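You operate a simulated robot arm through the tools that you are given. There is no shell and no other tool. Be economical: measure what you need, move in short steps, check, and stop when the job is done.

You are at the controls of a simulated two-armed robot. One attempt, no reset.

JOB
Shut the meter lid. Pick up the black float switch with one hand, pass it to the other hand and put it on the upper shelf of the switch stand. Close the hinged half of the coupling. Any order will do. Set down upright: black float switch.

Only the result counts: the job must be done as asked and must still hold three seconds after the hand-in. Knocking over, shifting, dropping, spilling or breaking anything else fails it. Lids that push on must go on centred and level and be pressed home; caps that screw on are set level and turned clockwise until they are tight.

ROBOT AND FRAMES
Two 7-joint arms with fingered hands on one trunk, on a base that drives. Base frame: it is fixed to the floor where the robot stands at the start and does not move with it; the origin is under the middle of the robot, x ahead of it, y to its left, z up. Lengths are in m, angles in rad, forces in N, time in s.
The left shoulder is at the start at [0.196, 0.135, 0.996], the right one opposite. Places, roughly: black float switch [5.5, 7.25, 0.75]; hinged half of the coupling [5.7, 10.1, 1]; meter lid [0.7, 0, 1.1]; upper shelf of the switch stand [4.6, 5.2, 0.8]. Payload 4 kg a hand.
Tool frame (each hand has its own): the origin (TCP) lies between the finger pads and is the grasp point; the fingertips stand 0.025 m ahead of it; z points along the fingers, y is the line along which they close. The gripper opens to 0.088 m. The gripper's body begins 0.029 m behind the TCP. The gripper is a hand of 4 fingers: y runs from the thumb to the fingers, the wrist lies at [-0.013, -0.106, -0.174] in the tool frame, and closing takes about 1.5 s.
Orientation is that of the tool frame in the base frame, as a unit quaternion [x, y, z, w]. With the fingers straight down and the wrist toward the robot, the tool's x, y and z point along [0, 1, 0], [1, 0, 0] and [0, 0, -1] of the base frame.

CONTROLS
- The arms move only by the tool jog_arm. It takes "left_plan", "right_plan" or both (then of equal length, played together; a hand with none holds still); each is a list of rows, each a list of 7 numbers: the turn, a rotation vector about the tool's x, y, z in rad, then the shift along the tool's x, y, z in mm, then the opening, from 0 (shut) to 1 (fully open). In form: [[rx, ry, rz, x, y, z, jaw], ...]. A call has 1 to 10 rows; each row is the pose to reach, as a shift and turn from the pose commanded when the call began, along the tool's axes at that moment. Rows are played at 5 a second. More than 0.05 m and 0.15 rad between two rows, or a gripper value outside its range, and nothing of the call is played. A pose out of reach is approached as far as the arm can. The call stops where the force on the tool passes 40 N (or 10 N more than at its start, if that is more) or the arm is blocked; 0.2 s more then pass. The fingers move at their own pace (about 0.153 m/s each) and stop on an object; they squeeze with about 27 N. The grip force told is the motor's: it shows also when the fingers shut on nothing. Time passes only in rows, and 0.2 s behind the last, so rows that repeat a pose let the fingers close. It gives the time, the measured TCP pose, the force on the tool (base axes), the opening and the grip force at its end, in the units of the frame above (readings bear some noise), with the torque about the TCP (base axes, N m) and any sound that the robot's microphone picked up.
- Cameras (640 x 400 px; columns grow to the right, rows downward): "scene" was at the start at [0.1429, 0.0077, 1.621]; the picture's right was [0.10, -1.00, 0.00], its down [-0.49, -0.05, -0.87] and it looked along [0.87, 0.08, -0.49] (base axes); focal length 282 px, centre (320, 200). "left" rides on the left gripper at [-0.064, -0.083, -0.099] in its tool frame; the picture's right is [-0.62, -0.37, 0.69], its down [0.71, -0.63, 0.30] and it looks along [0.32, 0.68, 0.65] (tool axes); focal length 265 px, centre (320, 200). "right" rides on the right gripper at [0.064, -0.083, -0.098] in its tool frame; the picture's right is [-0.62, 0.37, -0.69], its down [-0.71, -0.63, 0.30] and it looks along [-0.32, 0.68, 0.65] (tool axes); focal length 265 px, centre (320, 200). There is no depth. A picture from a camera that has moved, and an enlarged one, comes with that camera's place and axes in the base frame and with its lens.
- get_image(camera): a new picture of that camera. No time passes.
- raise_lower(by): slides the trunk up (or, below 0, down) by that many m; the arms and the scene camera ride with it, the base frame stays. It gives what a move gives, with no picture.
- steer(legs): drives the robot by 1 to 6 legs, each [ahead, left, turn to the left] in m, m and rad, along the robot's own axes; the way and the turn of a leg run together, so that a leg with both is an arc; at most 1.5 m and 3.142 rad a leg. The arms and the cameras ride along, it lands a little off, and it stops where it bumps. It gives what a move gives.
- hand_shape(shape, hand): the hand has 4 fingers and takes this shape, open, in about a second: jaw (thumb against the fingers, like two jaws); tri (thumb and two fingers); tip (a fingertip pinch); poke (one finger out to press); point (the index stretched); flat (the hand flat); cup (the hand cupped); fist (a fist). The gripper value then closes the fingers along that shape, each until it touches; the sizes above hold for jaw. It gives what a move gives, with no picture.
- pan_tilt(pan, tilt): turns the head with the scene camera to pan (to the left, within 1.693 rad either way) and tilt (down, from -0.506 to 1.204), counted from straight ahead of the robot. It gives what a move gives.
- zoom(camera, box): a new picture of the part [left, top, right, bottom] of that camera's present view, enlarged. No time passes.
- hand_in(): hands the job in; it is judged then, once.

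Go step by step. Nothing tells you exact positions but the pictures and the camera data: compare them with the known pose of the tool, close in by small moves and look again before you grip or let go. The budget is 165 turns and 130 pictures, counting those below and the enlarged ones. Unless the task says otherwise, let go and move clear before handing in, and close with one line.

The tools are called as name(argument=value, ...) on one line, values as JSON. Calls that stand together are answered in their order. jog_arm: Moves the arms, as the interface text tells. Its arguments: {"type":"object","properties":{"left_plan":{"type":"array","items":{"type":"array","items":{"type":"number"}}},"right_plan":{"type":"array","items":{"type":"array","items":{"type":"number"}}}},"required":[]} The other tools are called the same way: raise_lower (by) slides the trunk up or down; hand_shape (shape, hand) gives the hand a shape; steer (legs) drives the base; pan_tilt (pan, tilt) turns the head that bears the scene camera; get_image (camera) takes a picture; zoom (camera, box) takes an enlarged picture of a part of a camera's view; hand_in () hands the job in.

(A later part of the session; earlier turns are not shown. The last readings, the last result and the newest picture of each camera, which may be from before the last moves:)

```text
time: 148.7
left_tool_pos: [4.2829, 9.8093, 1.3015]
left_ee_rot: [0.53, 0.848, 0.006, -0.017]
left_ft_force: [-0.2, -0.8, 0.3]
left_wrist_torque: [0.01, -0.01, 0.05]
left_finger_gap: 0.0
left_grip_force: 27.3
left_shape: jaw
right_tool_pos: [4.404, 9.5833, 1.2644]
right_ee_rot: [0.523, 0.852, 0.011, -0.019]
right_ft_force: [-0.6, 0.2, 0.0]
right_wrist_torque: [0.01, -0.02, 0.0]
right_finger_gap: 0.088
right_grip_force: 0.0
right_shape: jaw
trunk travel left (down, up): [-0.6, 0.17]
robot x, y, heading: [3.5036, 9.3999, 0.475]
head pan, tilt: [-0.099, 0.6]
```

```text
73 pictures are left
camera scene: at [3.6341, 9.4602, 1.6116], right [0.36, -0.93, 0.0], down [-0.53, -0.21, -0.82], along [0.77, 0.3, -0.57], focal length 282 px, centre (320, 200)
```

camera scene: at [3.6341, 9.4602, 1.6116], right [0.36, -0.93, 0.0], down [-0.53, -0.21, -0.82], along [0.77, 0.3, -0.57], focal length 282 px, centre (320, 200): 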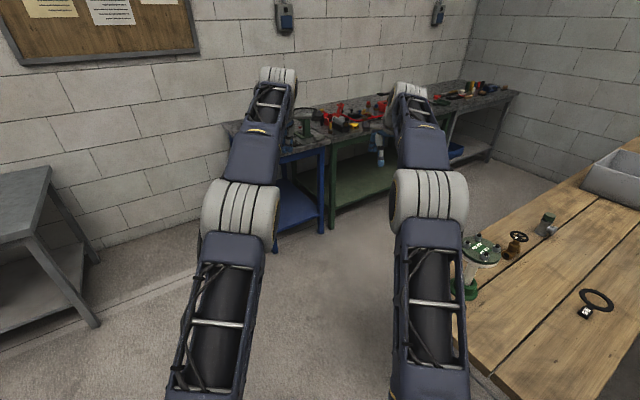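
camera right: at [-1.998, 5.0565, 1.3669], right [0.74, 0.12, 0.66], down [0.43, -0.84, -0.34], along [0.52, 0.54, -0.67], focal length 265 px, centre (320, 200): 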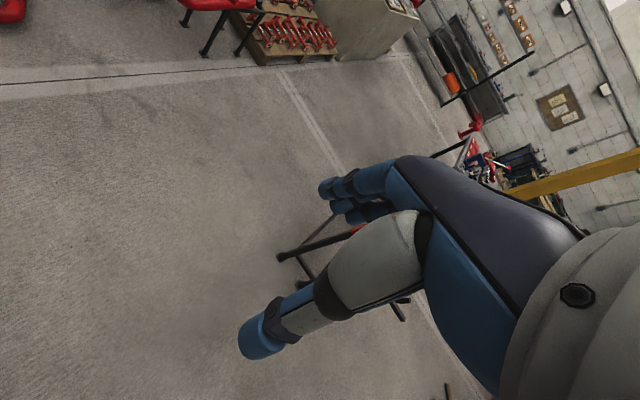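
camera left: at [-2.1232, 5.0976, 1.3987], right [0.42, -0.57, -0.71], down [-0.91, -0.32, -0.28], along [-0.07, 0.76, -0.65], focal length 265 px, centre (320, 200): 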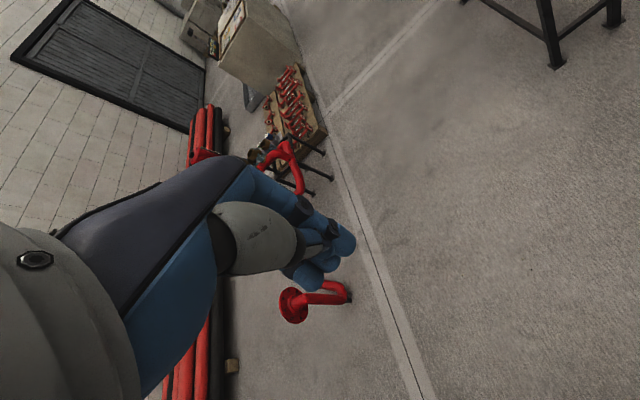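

The gap between the second trestle bench and the back bench is about 1 m, so I can stand there facing the coupling. I'll raise the trunk for clearance, turn square to the back wall and move in.

raise_lower(by=0.15)

steer(legs=[[0, 0, 0.395], [1.1, 0, 0]])

pan_tilt(pan=-0.6, tilt=0.6)

get_image(camera="scene")

```text
time: 150.4
left_tool_pos: [4.2816, 9.8093, 1.4515]
left_ee_rot: [0.53, 0.848, 0.006, -0.017]
left_ft_force: [0.6, -0.3, -0.1]
left_wrist_torque: [0.02, -0.02, -0.01]
left_finger_gap: 0.0002
left_grip_force: 27.1
left_shape: jaw
right_tool_pos: [4.4023, 9.5828, 1.4155]
right_ee_rot: [0.522, 0.852, 0.012, -0.018]
right_ft_force: [0.1, 0.0, -0.3]
right_wrist_torque: [0.0, 0.0, 0.02]
right_finger_gap: 0.0875
right_grip_force: 0.0
right_shape: jaw
trunk travel left (down, up): [-0.75, 0.02]
robot x, y, heading: [3.4995, 9.4053, 0.475]
head pan, tilt: [-0.099, 0.6]
```

```text
time: 157.2
left_tool_pos: [4.7851, 10.906, 1.4516]
left_ee_rot: [0.359, 0.933, 0.003, -0.017]
left_ft_force: [0.2, 0.2, -0.9]
left_wrist_torque: [-0.03, -0.02, 0.0]
left_finger_gap: 0.0003
left_grip_force: 26.7
left_shape: jaw
right_tool_pos: [4.9821, 10.7417, 1.4155]
right_ee_rot: [0.349, 0.937, 0.008, -0.022]
right_ft_force: [-0.1, 0.1, -0.9]
right_wrist_torque: [0.05, -0.04, 0.03]
right_finger_gap: 0.0879
right_grip_force: 0.1
right_shape: jaw
trunk travel left (down, up): [-0.75, 0.02]
robot x, y, heading: [4.2114, 10.233, 0.862]
head pan, tilt: [-0.099, 0.6]
```

```text
time: 158.2
left_tool_pos: [4.7852, 10.9055, 1.4526]
left_ee_rot: [0.359, 0.933, 0.003, -0.017]
left_ft_force: [-0.4, -0.2, -0.2]
left_wrist_torque: [-0.01, 0.0, 0.01]
left_finger_gap: 0.0
left_grip_force: 27.3
left_shape: jaw
right_tool_pos: [4.9831, 10.7421, 1.4151]
right_ee_rot: [0.349, 0.937, 0.009, -0.022]
right_ft_force: [0.3, 0.3, -0.8]
right_wrist_torque: [-0.01, 0.01, 0.03]
right_finger_gap: 0.0876
right_grip_force: 0.0
right_shape: jaw
trunk travel left (down, up): [-0.75, 0.02]
robot x, y, heading: [4.2148, 10.2343, 0.862]
head pan, tilt: [-0.6, 0.6]
```

```text
72 pictures are left
camera scene: at [4.3365, 10.3008, 1.7617], right [0.26, -0.97, 0.0], down [-0.55, -0.14, -0.83], along [0.8, 0.21, -0.57], focal length 282 px, centre (320, 200)
```

scene: 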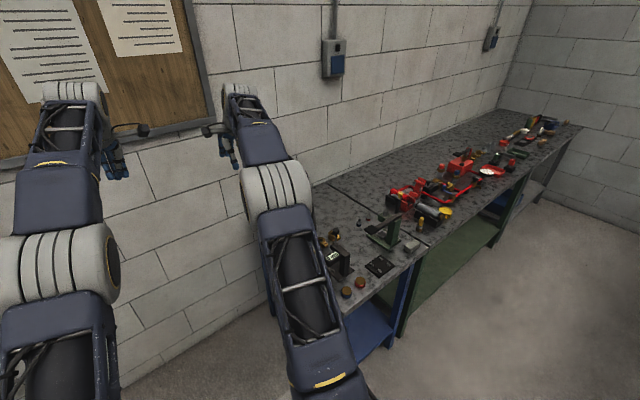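

zoom(camera="scene", box=[340, 130, 500, 255])

```text
3.20 times, centred on (420, 192) of scene
camera zoom: at [4.3365, 10.3008, 1.7617], right [0.26, -0.97, 0.0], down [-0.55, -0.14, -0.83], along [0.8, 0.21, -0.57], focal length 901 px, centre (0, 224)
```

zoom: 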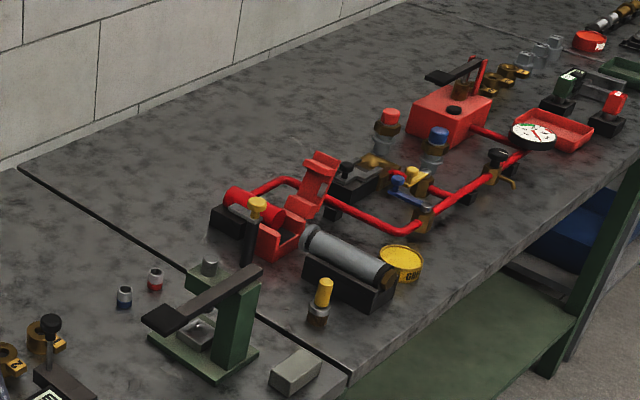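

The coupling is clear: a red split clamp with its hinged half standing open. I'll slide right to stand in front of it.

steer(legs=[[0.07, -0.85, 0]])

pan_tilt(pan=-0.1, tilt=0.85)

get_image(camera="scene")

```text
time: 162.7
left_tool_pos: [5.4784, 10.3985, 1.452]
left_ee_rot: [0.36, 0.933, 0.004, -0.017]
left_ft_force: [0.8, -0.1, -0.2]
left_wrist_torque: [0.04, 0.03, -0.02]
left_finger_gap: 0.0
left_grip_force: 27.3
left_shape: jaw
right_tool_pos: [5.6742, 10.2327, 1.4151]
right_ee_rot: [0.351, 0.936, 0.008, -0.022]
right_ft_force: [-0.1, -0.4, 0.0]
right_wrist_torque: [0.0, 0.01, -0.01]
right_finger_gap: 0.0878
right_grip_force: 0.1
right_shape: jaw
trunk travel left (down, up): [-0.75, 0.02]
robot x, y, heading: [4.9058, 9.7284, 0.856]
head pan, tilt: [-0.6, 0.6]
```

```text
time: 163.6
left_tool_pos: [5.4788, 10.3991, 1.452]
left_ee_rot: [0.36, 0.933, 0.004, -0.017]
left_ft_force: [0.3, 0.3, 0.3]
left_wrist_torque: [-0.01, 0.02, -0.05]
left_finger_gap: 0.0
left_grip_force: 26.7
left_shape: jaw
right_tool_pos: [5.6751, 10.2336, 1.4154]
right_ee_rot: [0.351, 0.936, 0.008, -0.021]
right_ft_force: [0.3, 0.0, 0.4]
right_wrist_torque: [-0.04, 0.0, 0.05]
right_finger_gap: 0.0878
right_grip_force: 0.2
right_shape: jaw
trunk travel left (down, up): [-0.75, 0.02]
robot x, y, heading: [4.9013, 9.7267, 0.86]
head pan, tilt: [-0.099, 0.85]
```

```text
70 pictures are left
camera scene: at [4.9993, 9.8259, 1.7408], right [0.69, -0.73, 0.0], down [-0.55, -0.51, -0.66], along [0.48, 0.45, -0.75], focal length 282 px, centre (320, 200)
```

scene: 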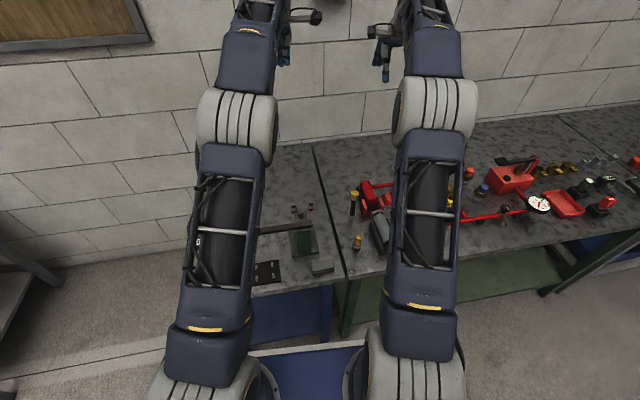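

The right arm hides the coupling. I'll draw the right hand back so its own camera and the scene camera can both see it.

jog_arm(right_plan=[[0, 0, 0, 0, -45, 0, 1], [0, 0, 0, 0, -90, 0, 1], [0, 0, 0, 0, -135, 0, 1], [0, 0, 0, 0, -180, 0, 1], [0, 0, 0, 0, -225, 0, 1], [0, 0, 0, 0, -260, 0, 0], [0, 0, 0, 0, -260, 0, 0]])

get_image(camera="scene")

get_image(camera="right")

```text
time: 165.2
left_tool_pos: [5.4776, 10.3982, 1.4524]
left_ee_rot: [0.36, 0.933, 0.002, -0.018]
left_ft_force: [-0.2, -0.1, 0.0]
left_wrist_torque: [-0.04, 0.04, 0.01]
left_finger_gap: 0.0001
left_grip_force: 27.5
left_shape: jaw
right_tool_pos: [5.5034, 10.0353, 1.4149]
right_ee_rot: [0.352, 0.936, 0.008, -0.022]
right_ft_force: [0.2, 0.6, -0.2]
right_wrist_torque: [-0.03, 0.0, 0.02]
right_finger_gap: 0.0
right_grip_force: 20.1
right_shape: jaw
trunk travel left (down, up): [-0.75, 0.02]
robot x, y, heading: [4.9029, 9.7271, 0.858]
head pan, tilt: [-0.099, 0.85]
```

```text
69 pictures are left
camera scene: at [4.9991, 9.8259, 1.7408], right [0.69, -0.73, 0.0], down [-0.55, -0.52, -0.66], along [0.48, 0.45, -0.75], focal length 282 px, centre (320, 200)
```

scene: 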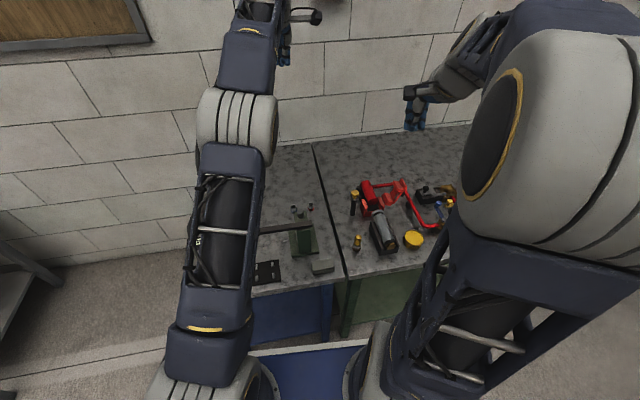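

```text
68 pictures are left
camera right: at [5.4038, 10.0132, 1.5164], right [0.73, -0.15, 0.66], down [0.11, -0.93, -0.34], along [0.67, 0.32, -0.67], focal length 265 px, centre (320, 200)
```

right: 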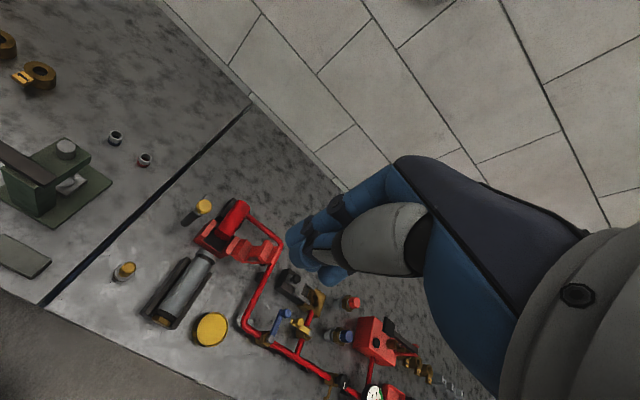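

zoom(camera="right", box=[170, 180, 300, 280])

zoom(camera="scene", box=[340, 165, 450, 260])

```text
4.00 times, centred on (235, 230) of right
camera zoom: at [5.4038, 10.0132, 1.5164], right [0.73, -0.15, 0.66], down [0.11, -0.93, -0.34], along [0.67, 0.32, -0.67], focal length 1062 px, centre (660, 80)
```

zoom: 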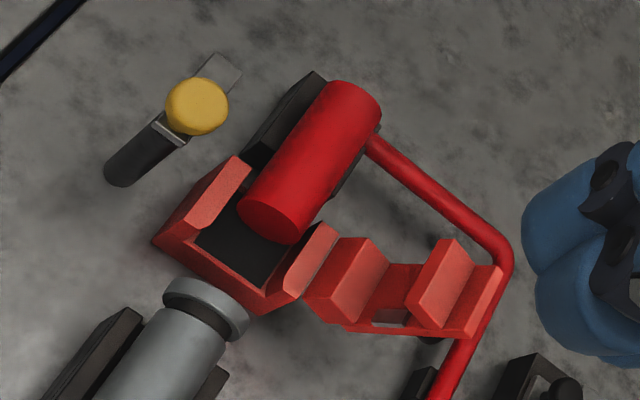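

```text
4.21 times, centred on (395, 212) of scene
camera zoom: at [4.9991, 9.8259, 1.7408], right [0.69, -0.73, 0.0], down [-0.55, -0.52, -0.66], along [0.48, 0.45, -0.75], focal length 1186 px, centre (4, 147)
```

zoom: 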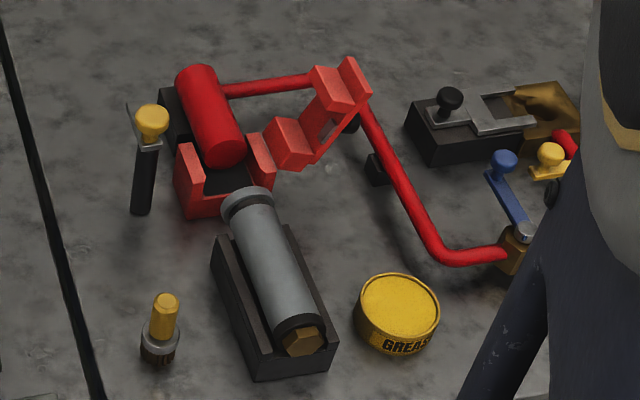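

The flap's free end is near [5.757,10.109,0.977] and its hinge near [5.706,10.143,0.88]. It stands open to the right, so it must be swept left and pressed down. I'll slide right a little and bring the closed right fingers to the flap's right side.

steer(legs=[[0, -0.15, 0]])

get_image(camera="right")

zoom(camera="scene", box=[300, 165, 410, 260])

```text
time: 166.6
left_tool_pos: [5.5921, 10.2984, 1.4519]
left_ee_rot: [0.361, 0.932, 0.003, -0.017]
left_ft_force: [0.4, 1.1, -0.4]
left_wrist_torque: [0.03, 0.01, -0.03]
left_finger_gap: 0.0
left_grip_force: 26.3
left_shape: jaw
right_tool_pos: [5.6177, 9.9363, 1.4157]
right_ee_rot: [0.351, 0.936, 0.008, -0.022]
right_ft_force: [-0.4, 0.2, 0.4]
right_wrist_torque: [0.05, -0.02, 0.01]
right_finger_gap: 0.0001
right_grip_force: 27.6
right_shape: jaw
trunk travel left (down, up): [-0.75, 0.02]
robot x, y, heading: [5.0173, 9.6321, 0.854]
head pan, tilt: [-0.099, 0.85]
```

```text
65 pictures are left
camera right: at [5.5175, 9.9147, 1.5165], right [0.73, -0.15, 0.66], down [0.11, -0.93, -0.34], along [0.67, 0.32, -0.67], focal length 265 px, centre (320, 200)
```

right: 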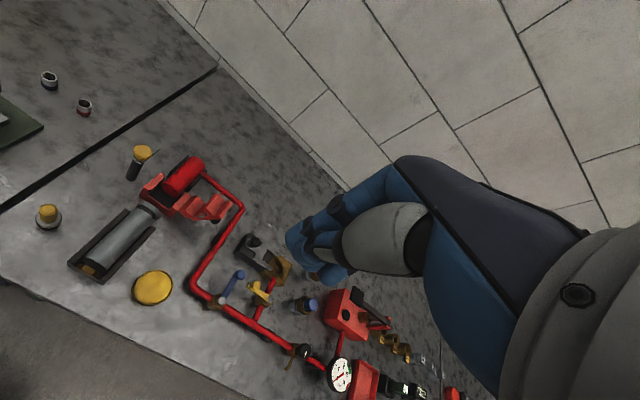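

```text
4.21 times, centred on (355, 212) of scene
camera zoom: at [5.1122, 9.7275, 1.7408], right [0.68, -0.73, 0.0], down [-0.55, -0.51, -0.66], along [0.48, 0.45, -0.75], focal length 1186 px, centre (173, 147)
```

zoom: 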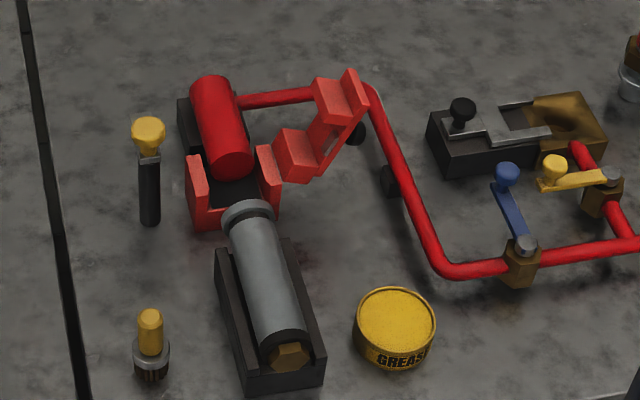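

I'll move the right hand over the flap's right side, then lower it.

jog_arm(right_plan=[[0, 0, 0, -15, 46, 0, 0], [0, 0, 0, -30, 92, 0, 0], [0, 0, 0, -45, 138, 0, 0], [0, 0, 0, -60, 184, 0, 0], [0, 0, 0, -75, 230, 0, 0], [0, 0, 0, -75, 230, 48, 0], [0, 0, 0, -75, 230, 96, 0], [0, 0, 0, -75, 230, 144, 0], [0, 0, 0, -75, 230, 192, 0], [0, 0, 0, -75, 230, 240, 0]])

jog_arm(right_plan=[[0, 0, 0, 0, 0, 45, 0], [0, 0, 0, 0, 0, 90, 0], [0, 0, 0, 0, 0, 130, 0]])

get_image(camera="right")

get_image(camera="scene")

```text
time: 168.8
left_tool_pos: [5.5918, 10.2981, 1.4527]
left_ee_rot: [0.36, 0.933, 0.003, -0.018]
left_ft_force: [-0.9, -0.4, 0.0]
left_wrist_torque: [0.03, -0.01, 0.01]
left_finger_gap: 0.0
left_grip_force: 27.0
left_shape: jaw
right_tool_pos: [5.8167, 10.0703, 1.1725]
right_ee_rot: [0.351, 0.936, 0.008, -0.021]
right_ft_force: [-0.5, -0.3, 0.6]
right_wrist_torque: [-0.03, 0.0, -0.07]
right_finger_gap: 0.0
right_grip_force: 27.2
right_shape: jaw
trunk travel left (down, up): [-0.75, 0.02]
robot x, y, heading: [5.0157, 9.6275, 0.856]
head pan, tilt: [-0.099, 0.85]
```

```text
time: 169.6
left_tool_pos: [5.592, 10.2988, 1.4511]
left_ee_rot: [0.36, 0.933, 0.003, -0.017]
left_ft_force: [-0.1, 0.6, 0.4]
left_wrist_torque: [-0.02, 0.02, 0.01]
left_finger_gap: 0.0002
left_grip_force: 27.3
left_shape: jaw
right_tool_pos: [5.8103, 10.0722, 1.0419]
right_ee_rot: [0.351, 0.936, 0.008, -0.022]
right_ft_force: [-0.6, -0.1, 0.0]
right_wrist_torque: [-0.01, 0.02, -0.02]
right_finger_gap: 0.0
right_grip_force: 27.4
right_shape: jaw
trunk travel left (down, up): [-0.75, 0.02]
robot x, y, heading: [5.0194, 9.6321, 0.855]
head pan, tilt: [-0.099, 0.85]
```

```text
63 pictures are left
camera right: at [5.7123, 10.0495, 1.1433], right [0.73, -0.15, 0.66], down [0.11, -0.93, -0.34], along [0.67, 0.32, -0.67], focal length 265 px, centre (320, 200)
```

right: 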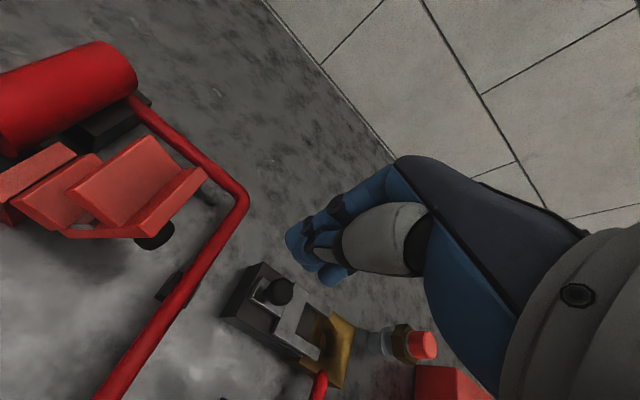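

```text
62 pictures are left
camera scene: at [5.1123, 9.7273, 1.7409], right [0.68, -0.73, 0.0], down [-0.55, -0.51, -0.66], along [0.48, 0.45, -0.75], focal length 282 px, centre (320, 200)
```

scene: 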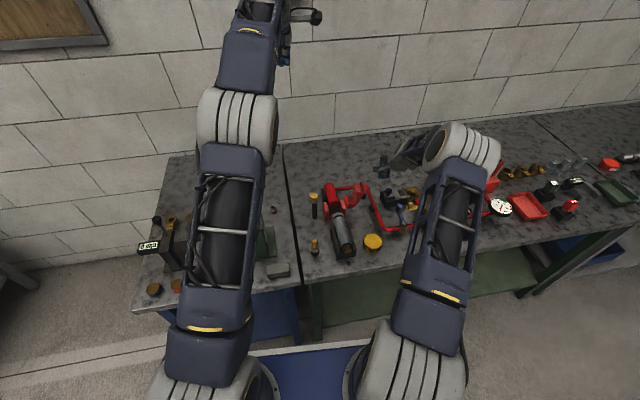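

A clamp knob stands just right of the hand, so I'll move left 20 mm while lowering to flap height.

jog_arm(right_plan=[[0, 0, 0, 10, 0, 20, 0], [0, 0, 0, 20, 0, 50, 0], [0, 0, 0, 20, 0, 76, 0]])

get_image(camera="right")

zoom(camera="scene", box=[300, 140, 440, 260])

```text
time: 170.4
left_tool_pos: [5.5918, 10.3, 1.4521]
left_ee_rot: [0.361, 0.932, 0.002, -0.017]
left_ft_force: [0.3, 0.4, 0.2]
left_wrist_torque: [-0.01, -0.02, -0.04]
left_finger_gap: 0.0
left_grip_force: 27.0
left_shape: jaw
right_tool_pos: [5.7942, 10.0883, 0.9663]
right_ee_rot: [0.351, 0.936, 0.008, -0.021]
right_ft_force: [0.4, -0.8, -0.7]
right_wrist_torque: [-0.01, 0.02, -0.03]
right_finger_gap: 0.0
right_grip_force: 26.8
right_shape: jaw
trunk travel left (down, up): [-0.75, 0.02]
robot x, y, heading: [5.0167, 9.6257, 0.853]
head pan, tilt: [-0.099, 0.85]
```

```text
61 pictures are left
camera right: at [5.6946, 10.0644, 1.0686], right [0.73, -0.15, 0.66], down [0.11, -0.93, -0.34], along [0.67, 0.32, -0.67], focal length 265 px, centre (320, 200)
```

right: 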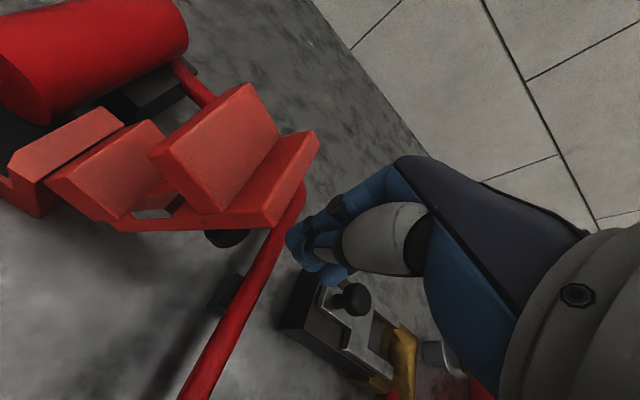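

```text
3.33 times, centred on (370, 200) of scene
camera zoom: at [5.1124, 9.7273, 1.7409], right [0.68, -0.73, 0.0], down [-0.55, -0.51, -0.66], along [0.48, 0.45, -0.75], focal length 939 px, centre (153, 200)
```

zoom: 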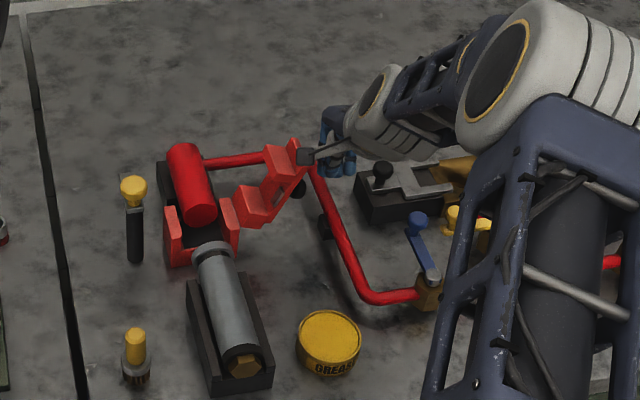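

The fingers are beside the flap at mid height. I'll sweep left.

jog_arm(right_plan=[[0, 0, 0, 18, 0, 0, 0], [0, 0, 0, 36, 0, 0, 0], [0, 0, 0, 54, 0, 0, 0], [0, 0, 0, 72, 0, 0, 0], [0, 0, 0, 90, 0, 0, 0], [0, 0, 0, 108, 0, 0, 0], [0, 0, 0, 126, 0, 0, 0]])

get_image(camera="right")

zoom(camera="scene", box=[300, 140, 440, 260])

```text
time: 171.3
left_tool_pos: [5.5937, 10.2975, 1.4513]
left_ee_rot: [0.361, 0.933, 0.003, -0.017]
left_ft_force: [-0.7, 1.3, -0.1]
left_wrist_torque: [0.03, 0.01, 0.03]
left_finger_gap: 0.0001
left_grip_force: 27.2
left_shape: jaw
right_tool_pos: [5.7614, 10.1202, 0.9763]
right_ee_rot: [0.356, 0.934, 0.013, -0.016]
right_ft_force: [2.9, -6.7, 9.0]
right_wrist_torque: [0.21, 0.22, 0.14]
right_finger_gap: 0.0
right_grip_force: 26.7
right_shape: jaw
trunk travel left (down, up): [-0.75, 0.02]
robot x, y, heading: [5.0202, 9.634, 0.852]
head pan, tilt: [-0.099, 0.85]
stopped in row 4 (right hand): the force on the tool passed its limit at 48 N (the readings are from after the stop); the commanded pose is now the measured one
```

```text
59 pictures are left
camera right: at [5.6605, 10.0979, 1.0759], right [0.72, -0.16, 0.67], down [0.11, -0.93, -0.34], along [0.69, 0.32, -0.66], focal length 265 px, centre (320, 200)
```

right: 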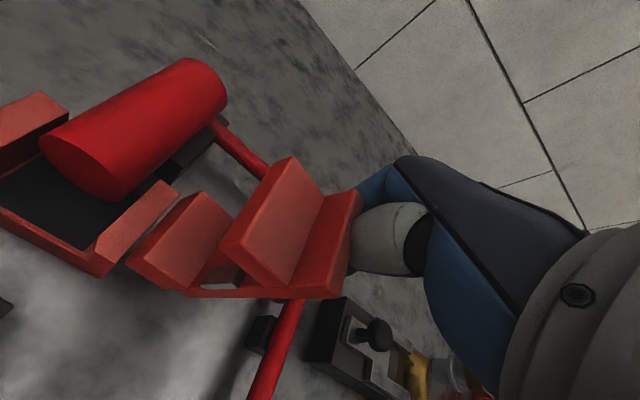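

```text
3.33 times, centred on (370, 200) of scene
camera zoom: at [5.1126, 9.7263, 1.7408], right [0.68, -0.73, 0.0], down [-0.55, -0.51, -0.66], along [0.48, 0.45, -0.75], focal length 939 px, centre (153, 200)
```

zoom: 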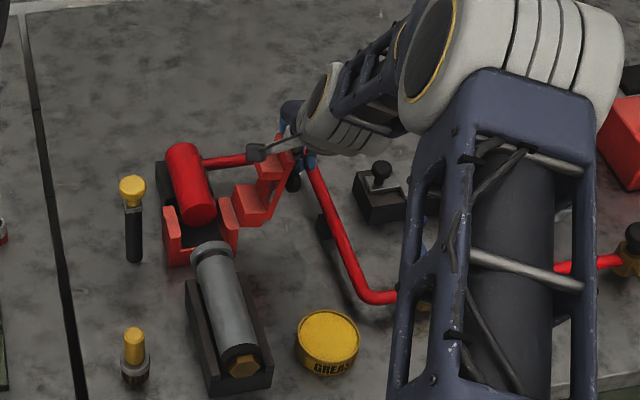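

The flap moved a bit, and the stop was likely an impact. I'll push on more slowly, along its arc.

jog_arm(right_plan=[[0, 0, 0, 6, 0, -1, 0], [0, 0, 0, 12, 0, -3, 0], [0, 0, 0, 18, 0, -4, 0], [0, 0, 0, 24, 0, -5, 0], [0, 0, 0, 30, 0, -6, 0], [0, 0, 0, 36, 0, -6, 0], [0, 0, 0, 42, 0, -6, 0], [0, 0, 0, 48, 0, -6, 0]])

get_image(camera="right")

zoom(camera="scene", box=[300, 140, 440, 260])

```text
time: 173.1
left_tool_pos: [5.5923, 10.2983, 1.4527]
left_ee_rot: [0.361, 0.932, 0.004, -0.017]
left_ft_force: [0.9, 0.5, -0.2]
left_wrist_torque: [0.0, -0.01, -0.04]
left_finger_gap: 0.0
left_grip_force: 26.6
left_shape: jaw
right_tool_pos: [5.7236, 10.1531, 0.9819]
right_ee_rot: [0.355, 0.934, 0.012, -0.016]
right_ft_force: [1.4, 0.9, 1.1]
right_wrist_torque: [0.01, 0.02, 0.01]
right_finger_gap: 0.0001
right_grip_force: 27.1
right_shape: jaw
trunk travel left (down, up): [-0.75, 0.02]
robot x, y, heading: [5.0175, 9.6314, 0.855]
head pan, tilt: [-0.099, 0.85]
```

```text
57 pictures are left
camera right: at [5.6224, 10.1315, 1.0827], right [0.72, -0.16, 0.67], down [0.11, -0.93, -0.34], along [0.68, 0.32, -0.66], focal length 265 px, centre (320, 200)
```

right: 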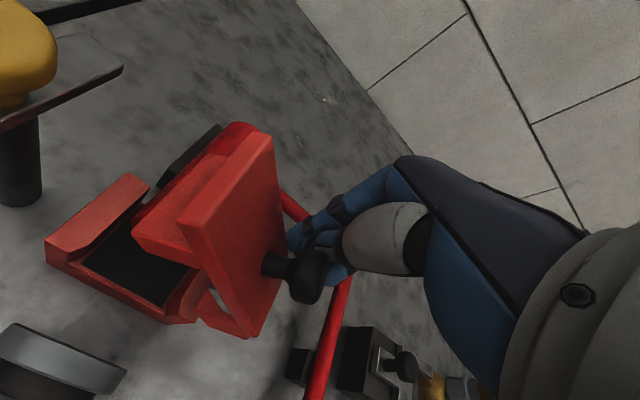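

```text
3.33 times, centred on (370, 200) of scene
camera zoom: at [5.1127, 9.7271, 1.7408], right [0.68, -0.73, 0.0], down [-0.55, -0.51, -0.66], along [0.48, 0.45, -0.75], focal length 939 px, centre (153, 200)
```

zoom: 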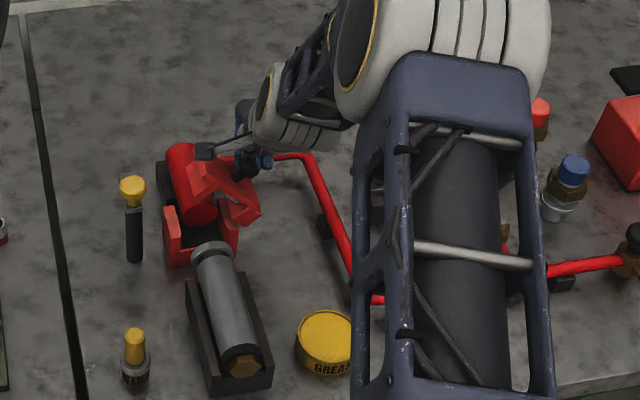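

The flap is past vertical, leaning over the lower half. I'll lift the fingers, move left above it and press down.

jog_arm(right_plan=[[0, 0, 0, 5, 0, -25, 0], [0, 0, 0, 15, 0, -50, 0], [0, 0, 0, 35, 0, -65, 0], [0, 0, 0, 55, 0, -65, 0], [0, 0, 0, 55, 0, -50, 0], [0, 0, 0, 55, 0, -38, 0], [0, 0, 0, 55, 0, -26, 0], [0, 0, 0, 55, 0, -14, 0]])

get_image(camera="right")

zoom(camera="scene", box=[300, 140, 440, 260])

```text
time: 174.9
left_tool_pos: [5.5923, 10.2978, 1.4523]
left_ee_rot: [0.361, 0.932, 0.002, -0.018]
left_ft_force: [0.7, 0.6, -0.1]
left_wrist_torque: [-0.02, -0.01, 0.01]
left_finger_gap: 0.0
left_grip_force: 27.4
left_shape: jaw
right_tool_pos: [5.6834, 10.1891, 0.999]
right_ee_rot: [0.355, 0.935, 0.013, -0.016]
right_ft_force: [-0.2, 0.0, 0.8]
right_wrist_torque: [0.01, 0.01, 0.03]
right_finger_gap: 0.0
right_grip_force: 26.9
right_shape: jaw
trunk travel left (down, up): [-0.75, 0.02]
robot x, y, heading: [5.0157, 9.6319, 0.852]
head pan, tilt: [-0.099, 0.85]
```

```text
55 pictures are left
camera right: at [5.582, 10.1673, 1.0983], right [0.72, -0.16, 0.67], down [0.11, -0.93, -0.34], along [0.68, 0.32, -0.66], focal length 265 px, centre (320, 200)
```

right: 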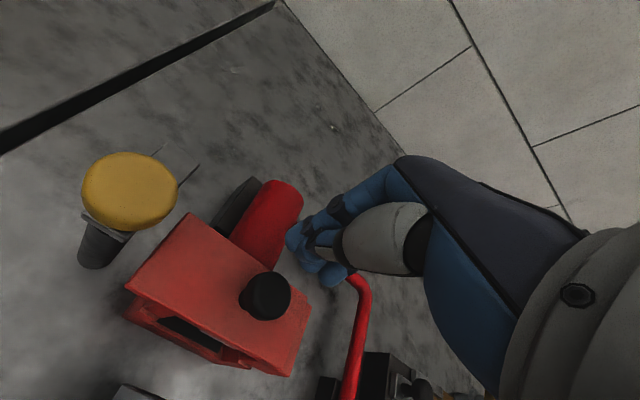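

```text
3.33 times, centred on (370, 200) of scene
camera zoom: at [5.1125, 9.7271, 1.7408], right [0.68, -0.73, 0.0], down [-0.55, -0.51, -0.66], along [0.48, 0.45, -0.75], focal length 939 px, centre (153, 200)
```

zoom: 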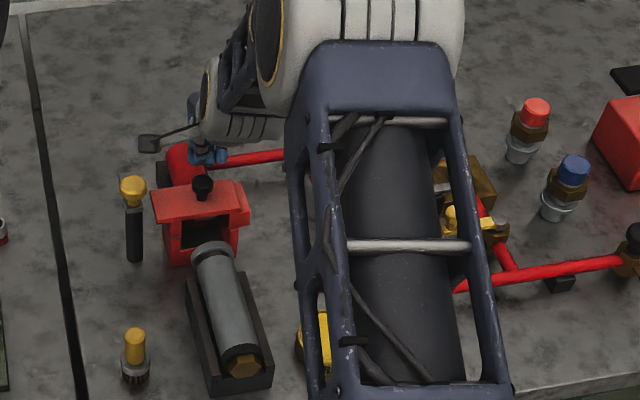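

The flap has fallen nearly shut. I'll press down near its free end to seat it.

jog_arm(right_plan=[[0, 0, 0, 25, -20, -10, 0], [0, 0, 0, 25, -20, 10, 0], [0, 0, 0, 25, -20, 20, 0], [0, 0, 0, 25, -20, 30, 0], [0, 0, 0, 25, -20, 40, 0], [0, 0, 0, 25, -20, 48, 0], [0, 0, 0, 25, -20, 56, 0], [0, 0, 0, 25, -20, 64, 0], [0, 0, 0, 25, -20, 72, 0], [0, 0, 0, 25, -20, 80, 0]])

get_image(camera="right")

zoom(camera="scene", box=[300, 140, 440, 260])

```text
time: 175.8
left_tool_pos: [5.5919, 10.2977, 1.4523]
left_ee_rot: [0.361, 0.932, 0.003, -0.018]
left_ft_force: [0.3, -0.1, 0.4]
left_wrist_torque: [0.04, 0.0, -0.01]
left_finger_gap: 0.0001
left_grip_force: 27.1
left_shape: jaw
right_tool_pos: [5.6598, 10.1981, 0.9863]
right_ee_rot: [0.356, 0.934, 0.026, -0.01]
right_ft_force: [0.2, -0.6, 20.4]
right_wrist_torque: [-0.45, -0.21, 0.04]
right_finger_gap: 0.0
right_grip_force: 26.4
right_shape: jaw
trunk travel left (down, up): [-0.75, 0.02]
robot x, y, heading: [5.0157, 9.627, 0.853]
head pan, tilt: [-0.099, 0.85]
stopped in row 4 (right hand): the force on the tool passed its limit at 43 N (the readings are from after the stop); the commanded pose is now the measured one
```

```text
53 pictures are left
camera right: at [5.5549, 10.1732, 1.0841], right [0.71, -0.18, 0.68], down [0.11, -0.93, -0.36], along [0.7, 0.33, -0.64], focal length 265 px, centre (320, 200)
```

right: 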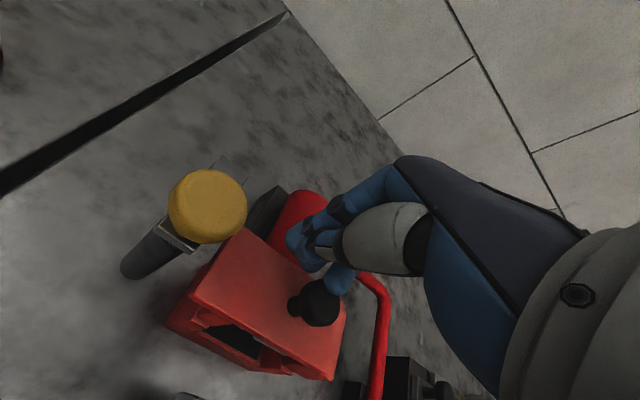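

```text
3.33 times, centred on (370, 200) of scene
camera zoom: at [5.1122, 9.7266, 1.7409], right [0.68, -0.73, 0.0], down [-0.55, -0.51, -0.66], along [0.48, 0.45, -0.75], focal length 939 px, centre (153, 200)
```

zoom: 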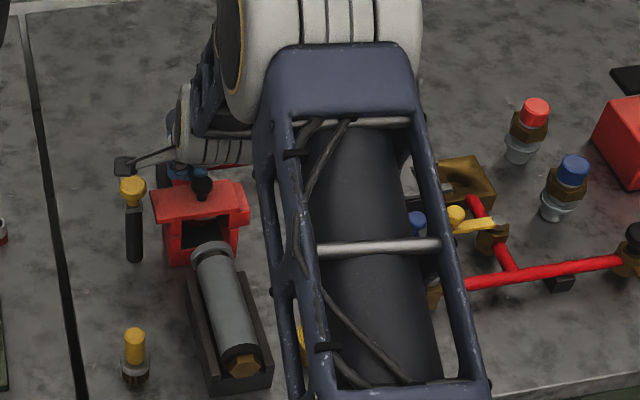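

The press met 43 N on the knob, so the flap should be home. I'll lift off and inspect.

jog_arm(right_plan=[[0, 0, 0, 0, 0, -45, 0], [0, 0, 0, -20, 20, -90, 0], [0, 0, 0, -60, 20, -120, 0], [0, 0, 0, -100, 0, -130, 0], [0, 0, 0, -140, -20, -140, 0]])

zoom(camera="right", box=[0, 150, 240, 300])

zoom(camera="scene", box=[310, 170, 400, 235])

```text
refused: row 2 steps farther than a row can; nothing moved
```

```text
2.67 times, centred on (120, 225) of right
camera zoom: at [5.5549, 10.1732, 1.0841], right [0.71, -0.18, 0.68], down [0.11, -0.93, -0.36], along [0.7, 0.33, -0.64], focal length 708 px, centre (853, 133)
```

zoom: 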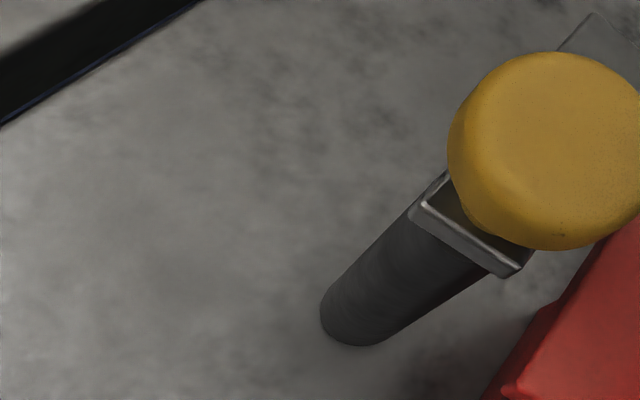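

```text
6.15 times, centred on (355, 202) of scene
camera zoom: at [5.1122, 9.7266, 1.7409], right [0.68, -0.73, 0.0], down [-0.55, -0.51, -0.66], along [0.48, 0.45, -0.75], focal length 1733 px, centre (105, 185)
```

zoom: 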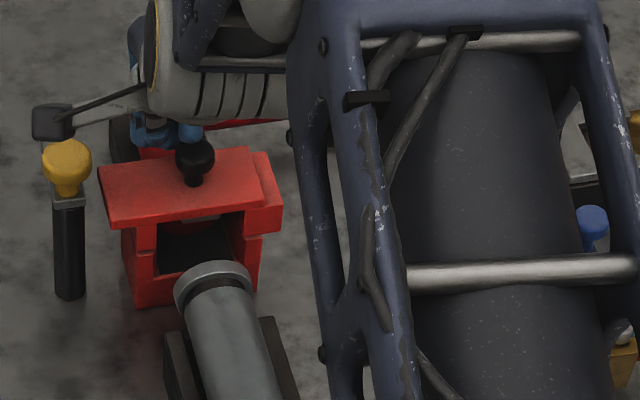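

The seam between the two halves looks closed on both sides. I'll lift off and check again.

jog_arm(right_plan=[[0, 0, 0, 0, 0, -45, 0], [0, 0, 0, 0, 0, -90, 0], [0, 0, 0, -20, 0, -130, 0], [0, 0, 0, -50, 0, -165, 0], [0, 0, 0, -80, 0, -200, 0], [0, 0, 0, -120, 0, -220, 0]])

zoom(camera="scene", box=[310, 170, 400, 235])

get_image(camera="right")

```text
time: 177.2
left_tool_pos: [5.5915, 10.2987, 1.4515]
left_ee_rot: [0.361, 0.933, 0.003, -0.018]
left_ft_force: [-1.0, 0.5, -0.1]
left_wrist_torque: [-0.01, 0.02, -0.02]
left_finger_gap: 0.0
left_grip_force: 26.7
left_shape: jaw
right_tool_pos: [5.7464, 10.1053, 1.1982]
right_ee_rot: [0.356, 0.934, 0.021, -0.011]
right_ft_force: [1.2, -0.3, -0.1]
right_wrist_torque: [-0.04, -0.02, 0.0]
right_finger_gap: 0.0
right_grip_force: 26.6
right_shape: jaw
trunk travel left (down, up): [-0.75, 0.02]
robot x, y, heading: [5.0189, 9.6306, 0.852]
head pan, tilt: [-0.099, 0.85]
```

```text
6.15 times, centred on (355, 202) of scene
camera zoom: at [5.1124, 9.7276, 1.7408], right [0.68, -0.73, 0.0], down [-0.55, -0.51, -0.66], along [0.48, 0.45, -0.75], focal length 1733 px, centre (105, 185)
```

zoom: 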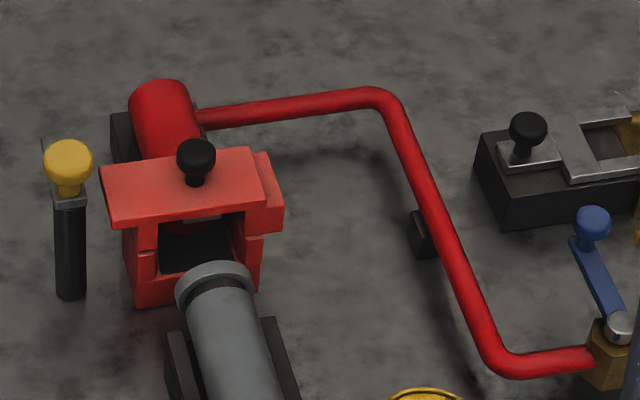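

```text
48 pictures are left
camera right: at [5.6436, 10.0817, 1.2967], right [0.71, -0.17, 0.68], down [0.11, -0.93, -0.35], along [0.69, 0.33, -0.64], focal length 265 px, centre (320, 200)
```

right: 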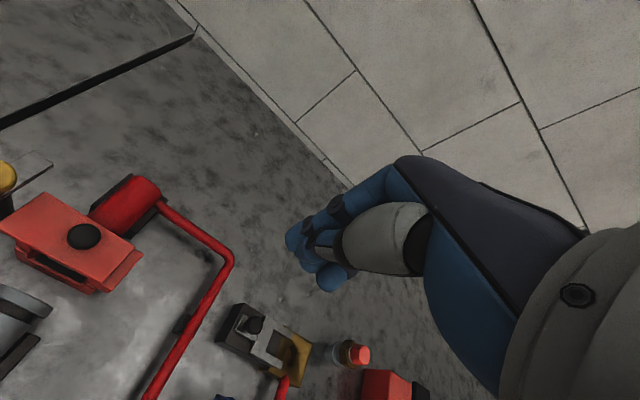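

The coupling is closed. Next is the float switch on the front trestle bench, reached from its near side. I'll raise the right hand, back out the way I came and look.

jog_arm(right_plan=[[0, 0, 0, 0, 0, -45, 0], [0, 0, 0, 0, 0, -90, 0], [0, 0, 0, 0, 0, -135, 0], [0, 0, 0, 0, 0, -180, 0], [0, 0, 0, 0, 0, -220, 0]])

steer(legs=[[0, 0.95, 0], [-1.3, 0, 0], [-1.25, 0, 0]])

pan_tilt(pan=-0.9, tilt=0.5)

get_image(camera="scene")

```text
time: 178.4
left_tool_pos: [5.5931, 10.2982, 1.4513]
left_ee_rot: [0.361, 0.932, 0.003, -0.018]
left_ft_force: [0.4, -0.1, 0.9]
left_wrist_torque: [-0.01, 0.03, 0.03]
left_finger_gap: 0.0001
left_grip_force: 27.7
left_shape: jaw
right_tool_pos: [5.7495, 10.0936, 1.4176]
right_ee_rot: [0.355, 0.934, 0.021, -0.011]
right_ft_force: [-0.2, 0.2, -1.1]
right_wrist_torque: [0.0, 0.0, -0.02]
right_finger_gap: 0.0002
right_grip_force: 27.6
right_shape: jaw
trunk travel left (down, up): [-0.75, 0.02]
robot x, y, heading: [5.0188, 9.6322, 0.849]
head pan, tilt: [-0.099, 0.85]
```

```text
time: 195.4
left_tool_pos: [3.194, 9.0018, 1.4521]
left_ee_rot: [0.364, 0.931, 0.004, -0.017]
left_ft_force: [-0.1, -0.5, 0.3]
left_wrist_torque: [0.01, -0.02, -0.01]
left_finger_gap: 0.0
left_grip_force: 27.7
left_shape: jaw
right_tool_pos: [3.3498, 8.7971, 1.417]
right_ee_rot: [0.358, 0.933, 0.021, -0.011]
right_ft_force: [0.6, 0.2, -0.6]
right_wrist_torque: [0.03, -0.02, 0.0]
right_finger_gap: 0.0001
right_grip_force: 26.9
right_shape: jaw
trunk travel left (down, up): [-0.75, 0.02]
robot x, y, heading: [2.6136, 8.3395, 0.845]
head pan, tilt: [-0.099, 0.85]
```

```text
time: 196.6
left_tool_pos: [3.1935, 9.0023, 1.4524]
left_ee_rot: [0.364, 0.931, 0.003, -0.017]
left_ft_force: [-0.4, -0.7, 0.1]
left_wrist_torque: [0.02, 0.02, -0.02]
left_finger_gap: 0.0
left_grip_force: 27.5
left_shape: jaw
right_tool_pos: [3.349, 8.7977, 1.4172]
right_ee_rot: [0.358, 0.933, 0.022, -0.012]
right_ft_force: [-0.3, -0.6, -0.5]
right_wrist_torque: [0.03, 0.03, 0.01]
right_finger_gap: 0.0001
right_grip_force: 26.6
right_shape: jaw
trunk travel left (down, up): [-0.75, 0.02]
robot x, y, heading: [2.6186, 8.3417, 0.843]
head pan, tilt: [-0.901, 0.499]
```

```text
47 pictures are left
camera scene: at [2.744, 8.3764, 1.7708], right [-0.05, -1.0, 0.0], down [-0.48, 0.03, -0.88], along [0.88, -0.05, -0.48], focal length 282 px, centre (320, 200)
```

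scene: 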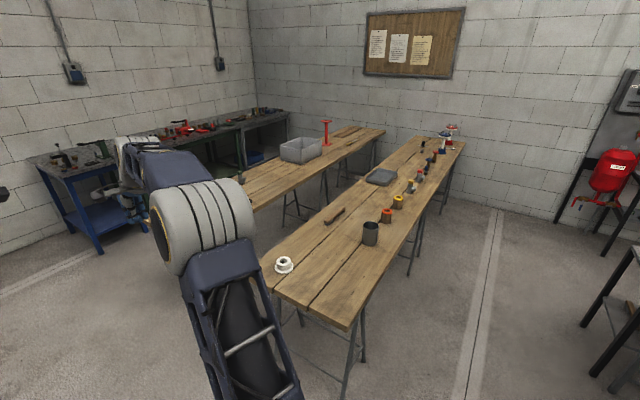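

zoom(camera="scene", box=[370, 110, 480, 220])

zoom(camera="scene", box=[540, 60, 640, 400])

```text
3.64 times, centred on (425, 165) of scene
camera zoom: at [2.744, 8.3764, 1.7708], right [-0.05, -1.0, 0.0], down [-0.48, 0.03, -0.88], along [0.88, -0.05, -0.48], focal length 1024 px, centre (-62, 327)
```

zoom: 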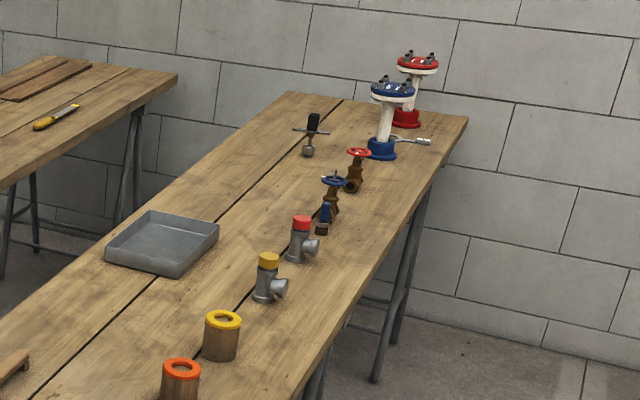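

```text
1.18 times, centred on (590, 230) of scene
camera zoom: at [2.744, 8.3764, 1.7708], right [-0.05, -1.0, 0.0], down [-0.48, 0.03, -0.88], along [0.88, -0.05, -0.48], focal length 331 px, centre (2, 165)
```

zoom: 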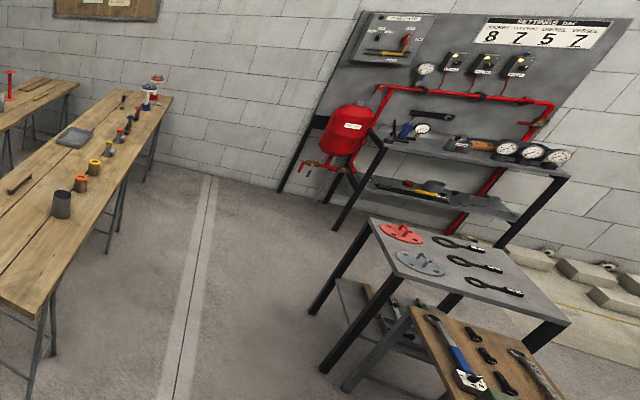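

The stand is by the right wall with gauges on its upper shelf. I'll move sideways along the bench toward its right end, where the black item stands.

steer(legs=[[-0.06, 0, 0.027], [0, -1.2, 0], [0, -0.9, 0]])

pan_tilt(pan=-0.3, tilt=0.75)

get_image(camera="scene")

```text
time: 207.6
left_tool_pos: [4.746, 7.6084, 1.4516]
left_ee_rot: [0.353, 0.935, 0.003, -0.017]
left_ft_force: [-0.2, 0.2, 0.1]
left_wrist_torque: [0.01, -0.01, 0.05]
left_finger_gap: 0.0001
left_grip_force: 27.8
left_shape: jaw
right_tool_pos: [4.9059, 7.4067, 1.4172]
right_ee_rot: [0.349, 0.937, 0.021, -0.012]
right_ft_force: [-0.5, -0.3, -0.2]
right_wrist_torque: [0.0, 0.01, 0.04]
right_finger_gap: 0.0
right_grip_force: 26.7
right_shape: jaw
trunk travel left (down, up): [-0.75, 0.02]
robot x, y, heading: [4.1821, 6.9302, 0.869]
head pan, tilt: [-0.901, 0.499]
```

```text
time: 208.6
left_tool_pos: [4.7463, 7.6071, 1.4515]
left_ee_rot: [0.353, 0.935, 0.003, -0.018]
left_ft_force: [-0.3, -0.2, -0.2]
left_wrist_torque: [0.02, 0.01, -0.04]
left_finger_gap: 0.0
left_grip_force: 26.9
left_shape: jaw
right_tool_pos: [4.9066, 7.4067, 1.4171]
right_ee_rot: [0.349, 0.937, 0.021, -0.012]
right_ft_force: [-0.3, 0.7, 0.3]
right_wrist_torque: [-0.01, 0.0, -0.04]
right_finger_gap: 0.0002
right_grip_force: 27.0
right_shape: jaw
trunk travel left (down, up): [-0.75, 0.02]
robot x, y, heading: [4.1826, 6.9311, 0.87]
head pan, tilt: [-0.3, 0.75]
```

```text
44 pictures are left
camera scene: at [4.2885, 7.0192, 1.7489], right [0.54, -0.84, 0.0], down [-0.57, -0.37, -0.73], along [0.62, 0.39, -0.68], focal length 282 px, centre (320, 200)
```

scene: 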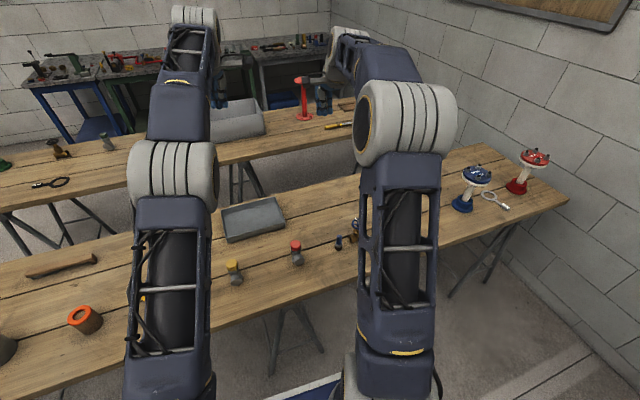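

The black item is hidden behind the right arm. I'll move right and slightly forward so it comes within reach.

steer(legs=[[0.05, -0.65, 0]])

jog_arm(right_plan=[[0, 0, 0, 0, -45, 0, 1], [0, 0, 0, 0, -90, 0, 1], [0, 0, 0, 0, -135, 0, 1], [0, 0, 0, 0, -180, 0, 1], [0, 0, 0, 0, -220, 0, 1]])

get_image(camera="right")

get_image(camera="scene")

```text
time: 212.2
left_tool_pos: [5.2739, 7.2293, 1.4517]
left_ee_rot: [0.35, 0.936, 0.003, -0.017]
left_ft_force: [-0.1, -0.1, 0.0]
left_wrist_torque: [0.01, -0.02, 0.0]
left_finger_gap: 0.0
left_grip_force: 27.0
left_shape: jaw
right_tool_pos: [5.4353, 7.0289, 1.4171]
right_ee_rot: [0.346, 0.938, 0.021, -0.012]
right_ft_force: [-0.5, 0.5, -0.7]
right_wrist_torque: [-0.01, -0.04, 0.0]
right_finger_gap: 0.0001
right_grip_force: 27.2
right_shape: jaw
trunk travel left (down, up): [-0.75, 0.02]
robot x, y, heading: [4.713, 6.5498, 0.882]
head pan, tilt: [-0.3, 0.75]
```

```text
time: 213.4
left_tool_pos: [5.2721, 7.2281, 1.4527]
left_ee_rot: [0.35, 0.936, 0.002, -0.018]
left_ft_force: [-0.9, -0.5, 0.0]
left_wrist_torque: [-0.01, 0.0, 0.05]
left_finger_gap: 0.0001
left_grip_force: 26.9
left_shape: jaw
right_tool_pos: [5.2916, 6.8625, 1.4091]
right_ee_rot: [0.345, 0.938, 0.021, -0.012]
right_ft_force: [-0.2, 0.7, -0.5]
right_wrist_torque: [0.02, 0.02, -0.01]
right_finger_gap: 0.0878
right_grip_force: 0.1
right_shape: jaw
trunk travel left (down, up): [-0.75, 0.02]
robot x, y, heading: [4.7113, 6.5438, 0.881]
head pan, tilt: [-0.3, 0.75]
```

```text
43 pictures are left
camera right: at [5.1895, 6.8361, 1.5081], right [0.72, -0.15, 0.68], down [0.13, -0.93, -0.35], along [0.68, 0.34, -0.64], focal length 265 px, centre (320, 200)
```

right: 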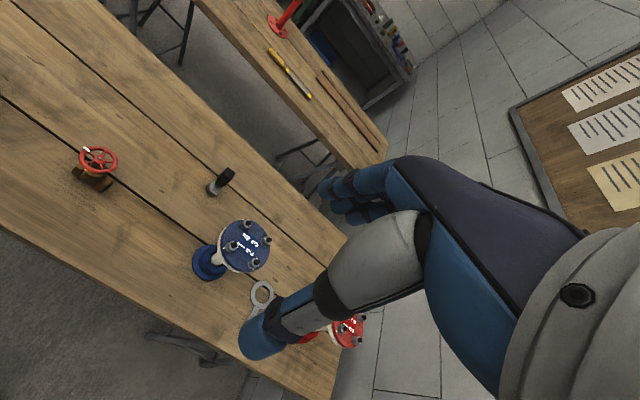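

```text
42 pictures are left
camera scene: at [4.8203, 6.6379, 1.7488], right [0.54, -0.84, 0.0], down [-0.57, -0.37, -0.73], along [0.61, 0.4, -0.68], focal length 282 px, centre (320, 200)
```

scene: 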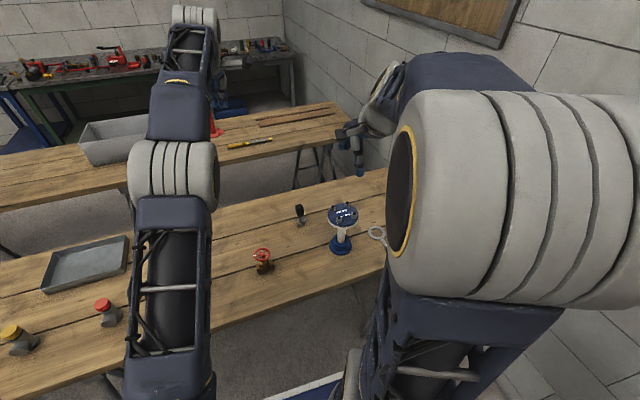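

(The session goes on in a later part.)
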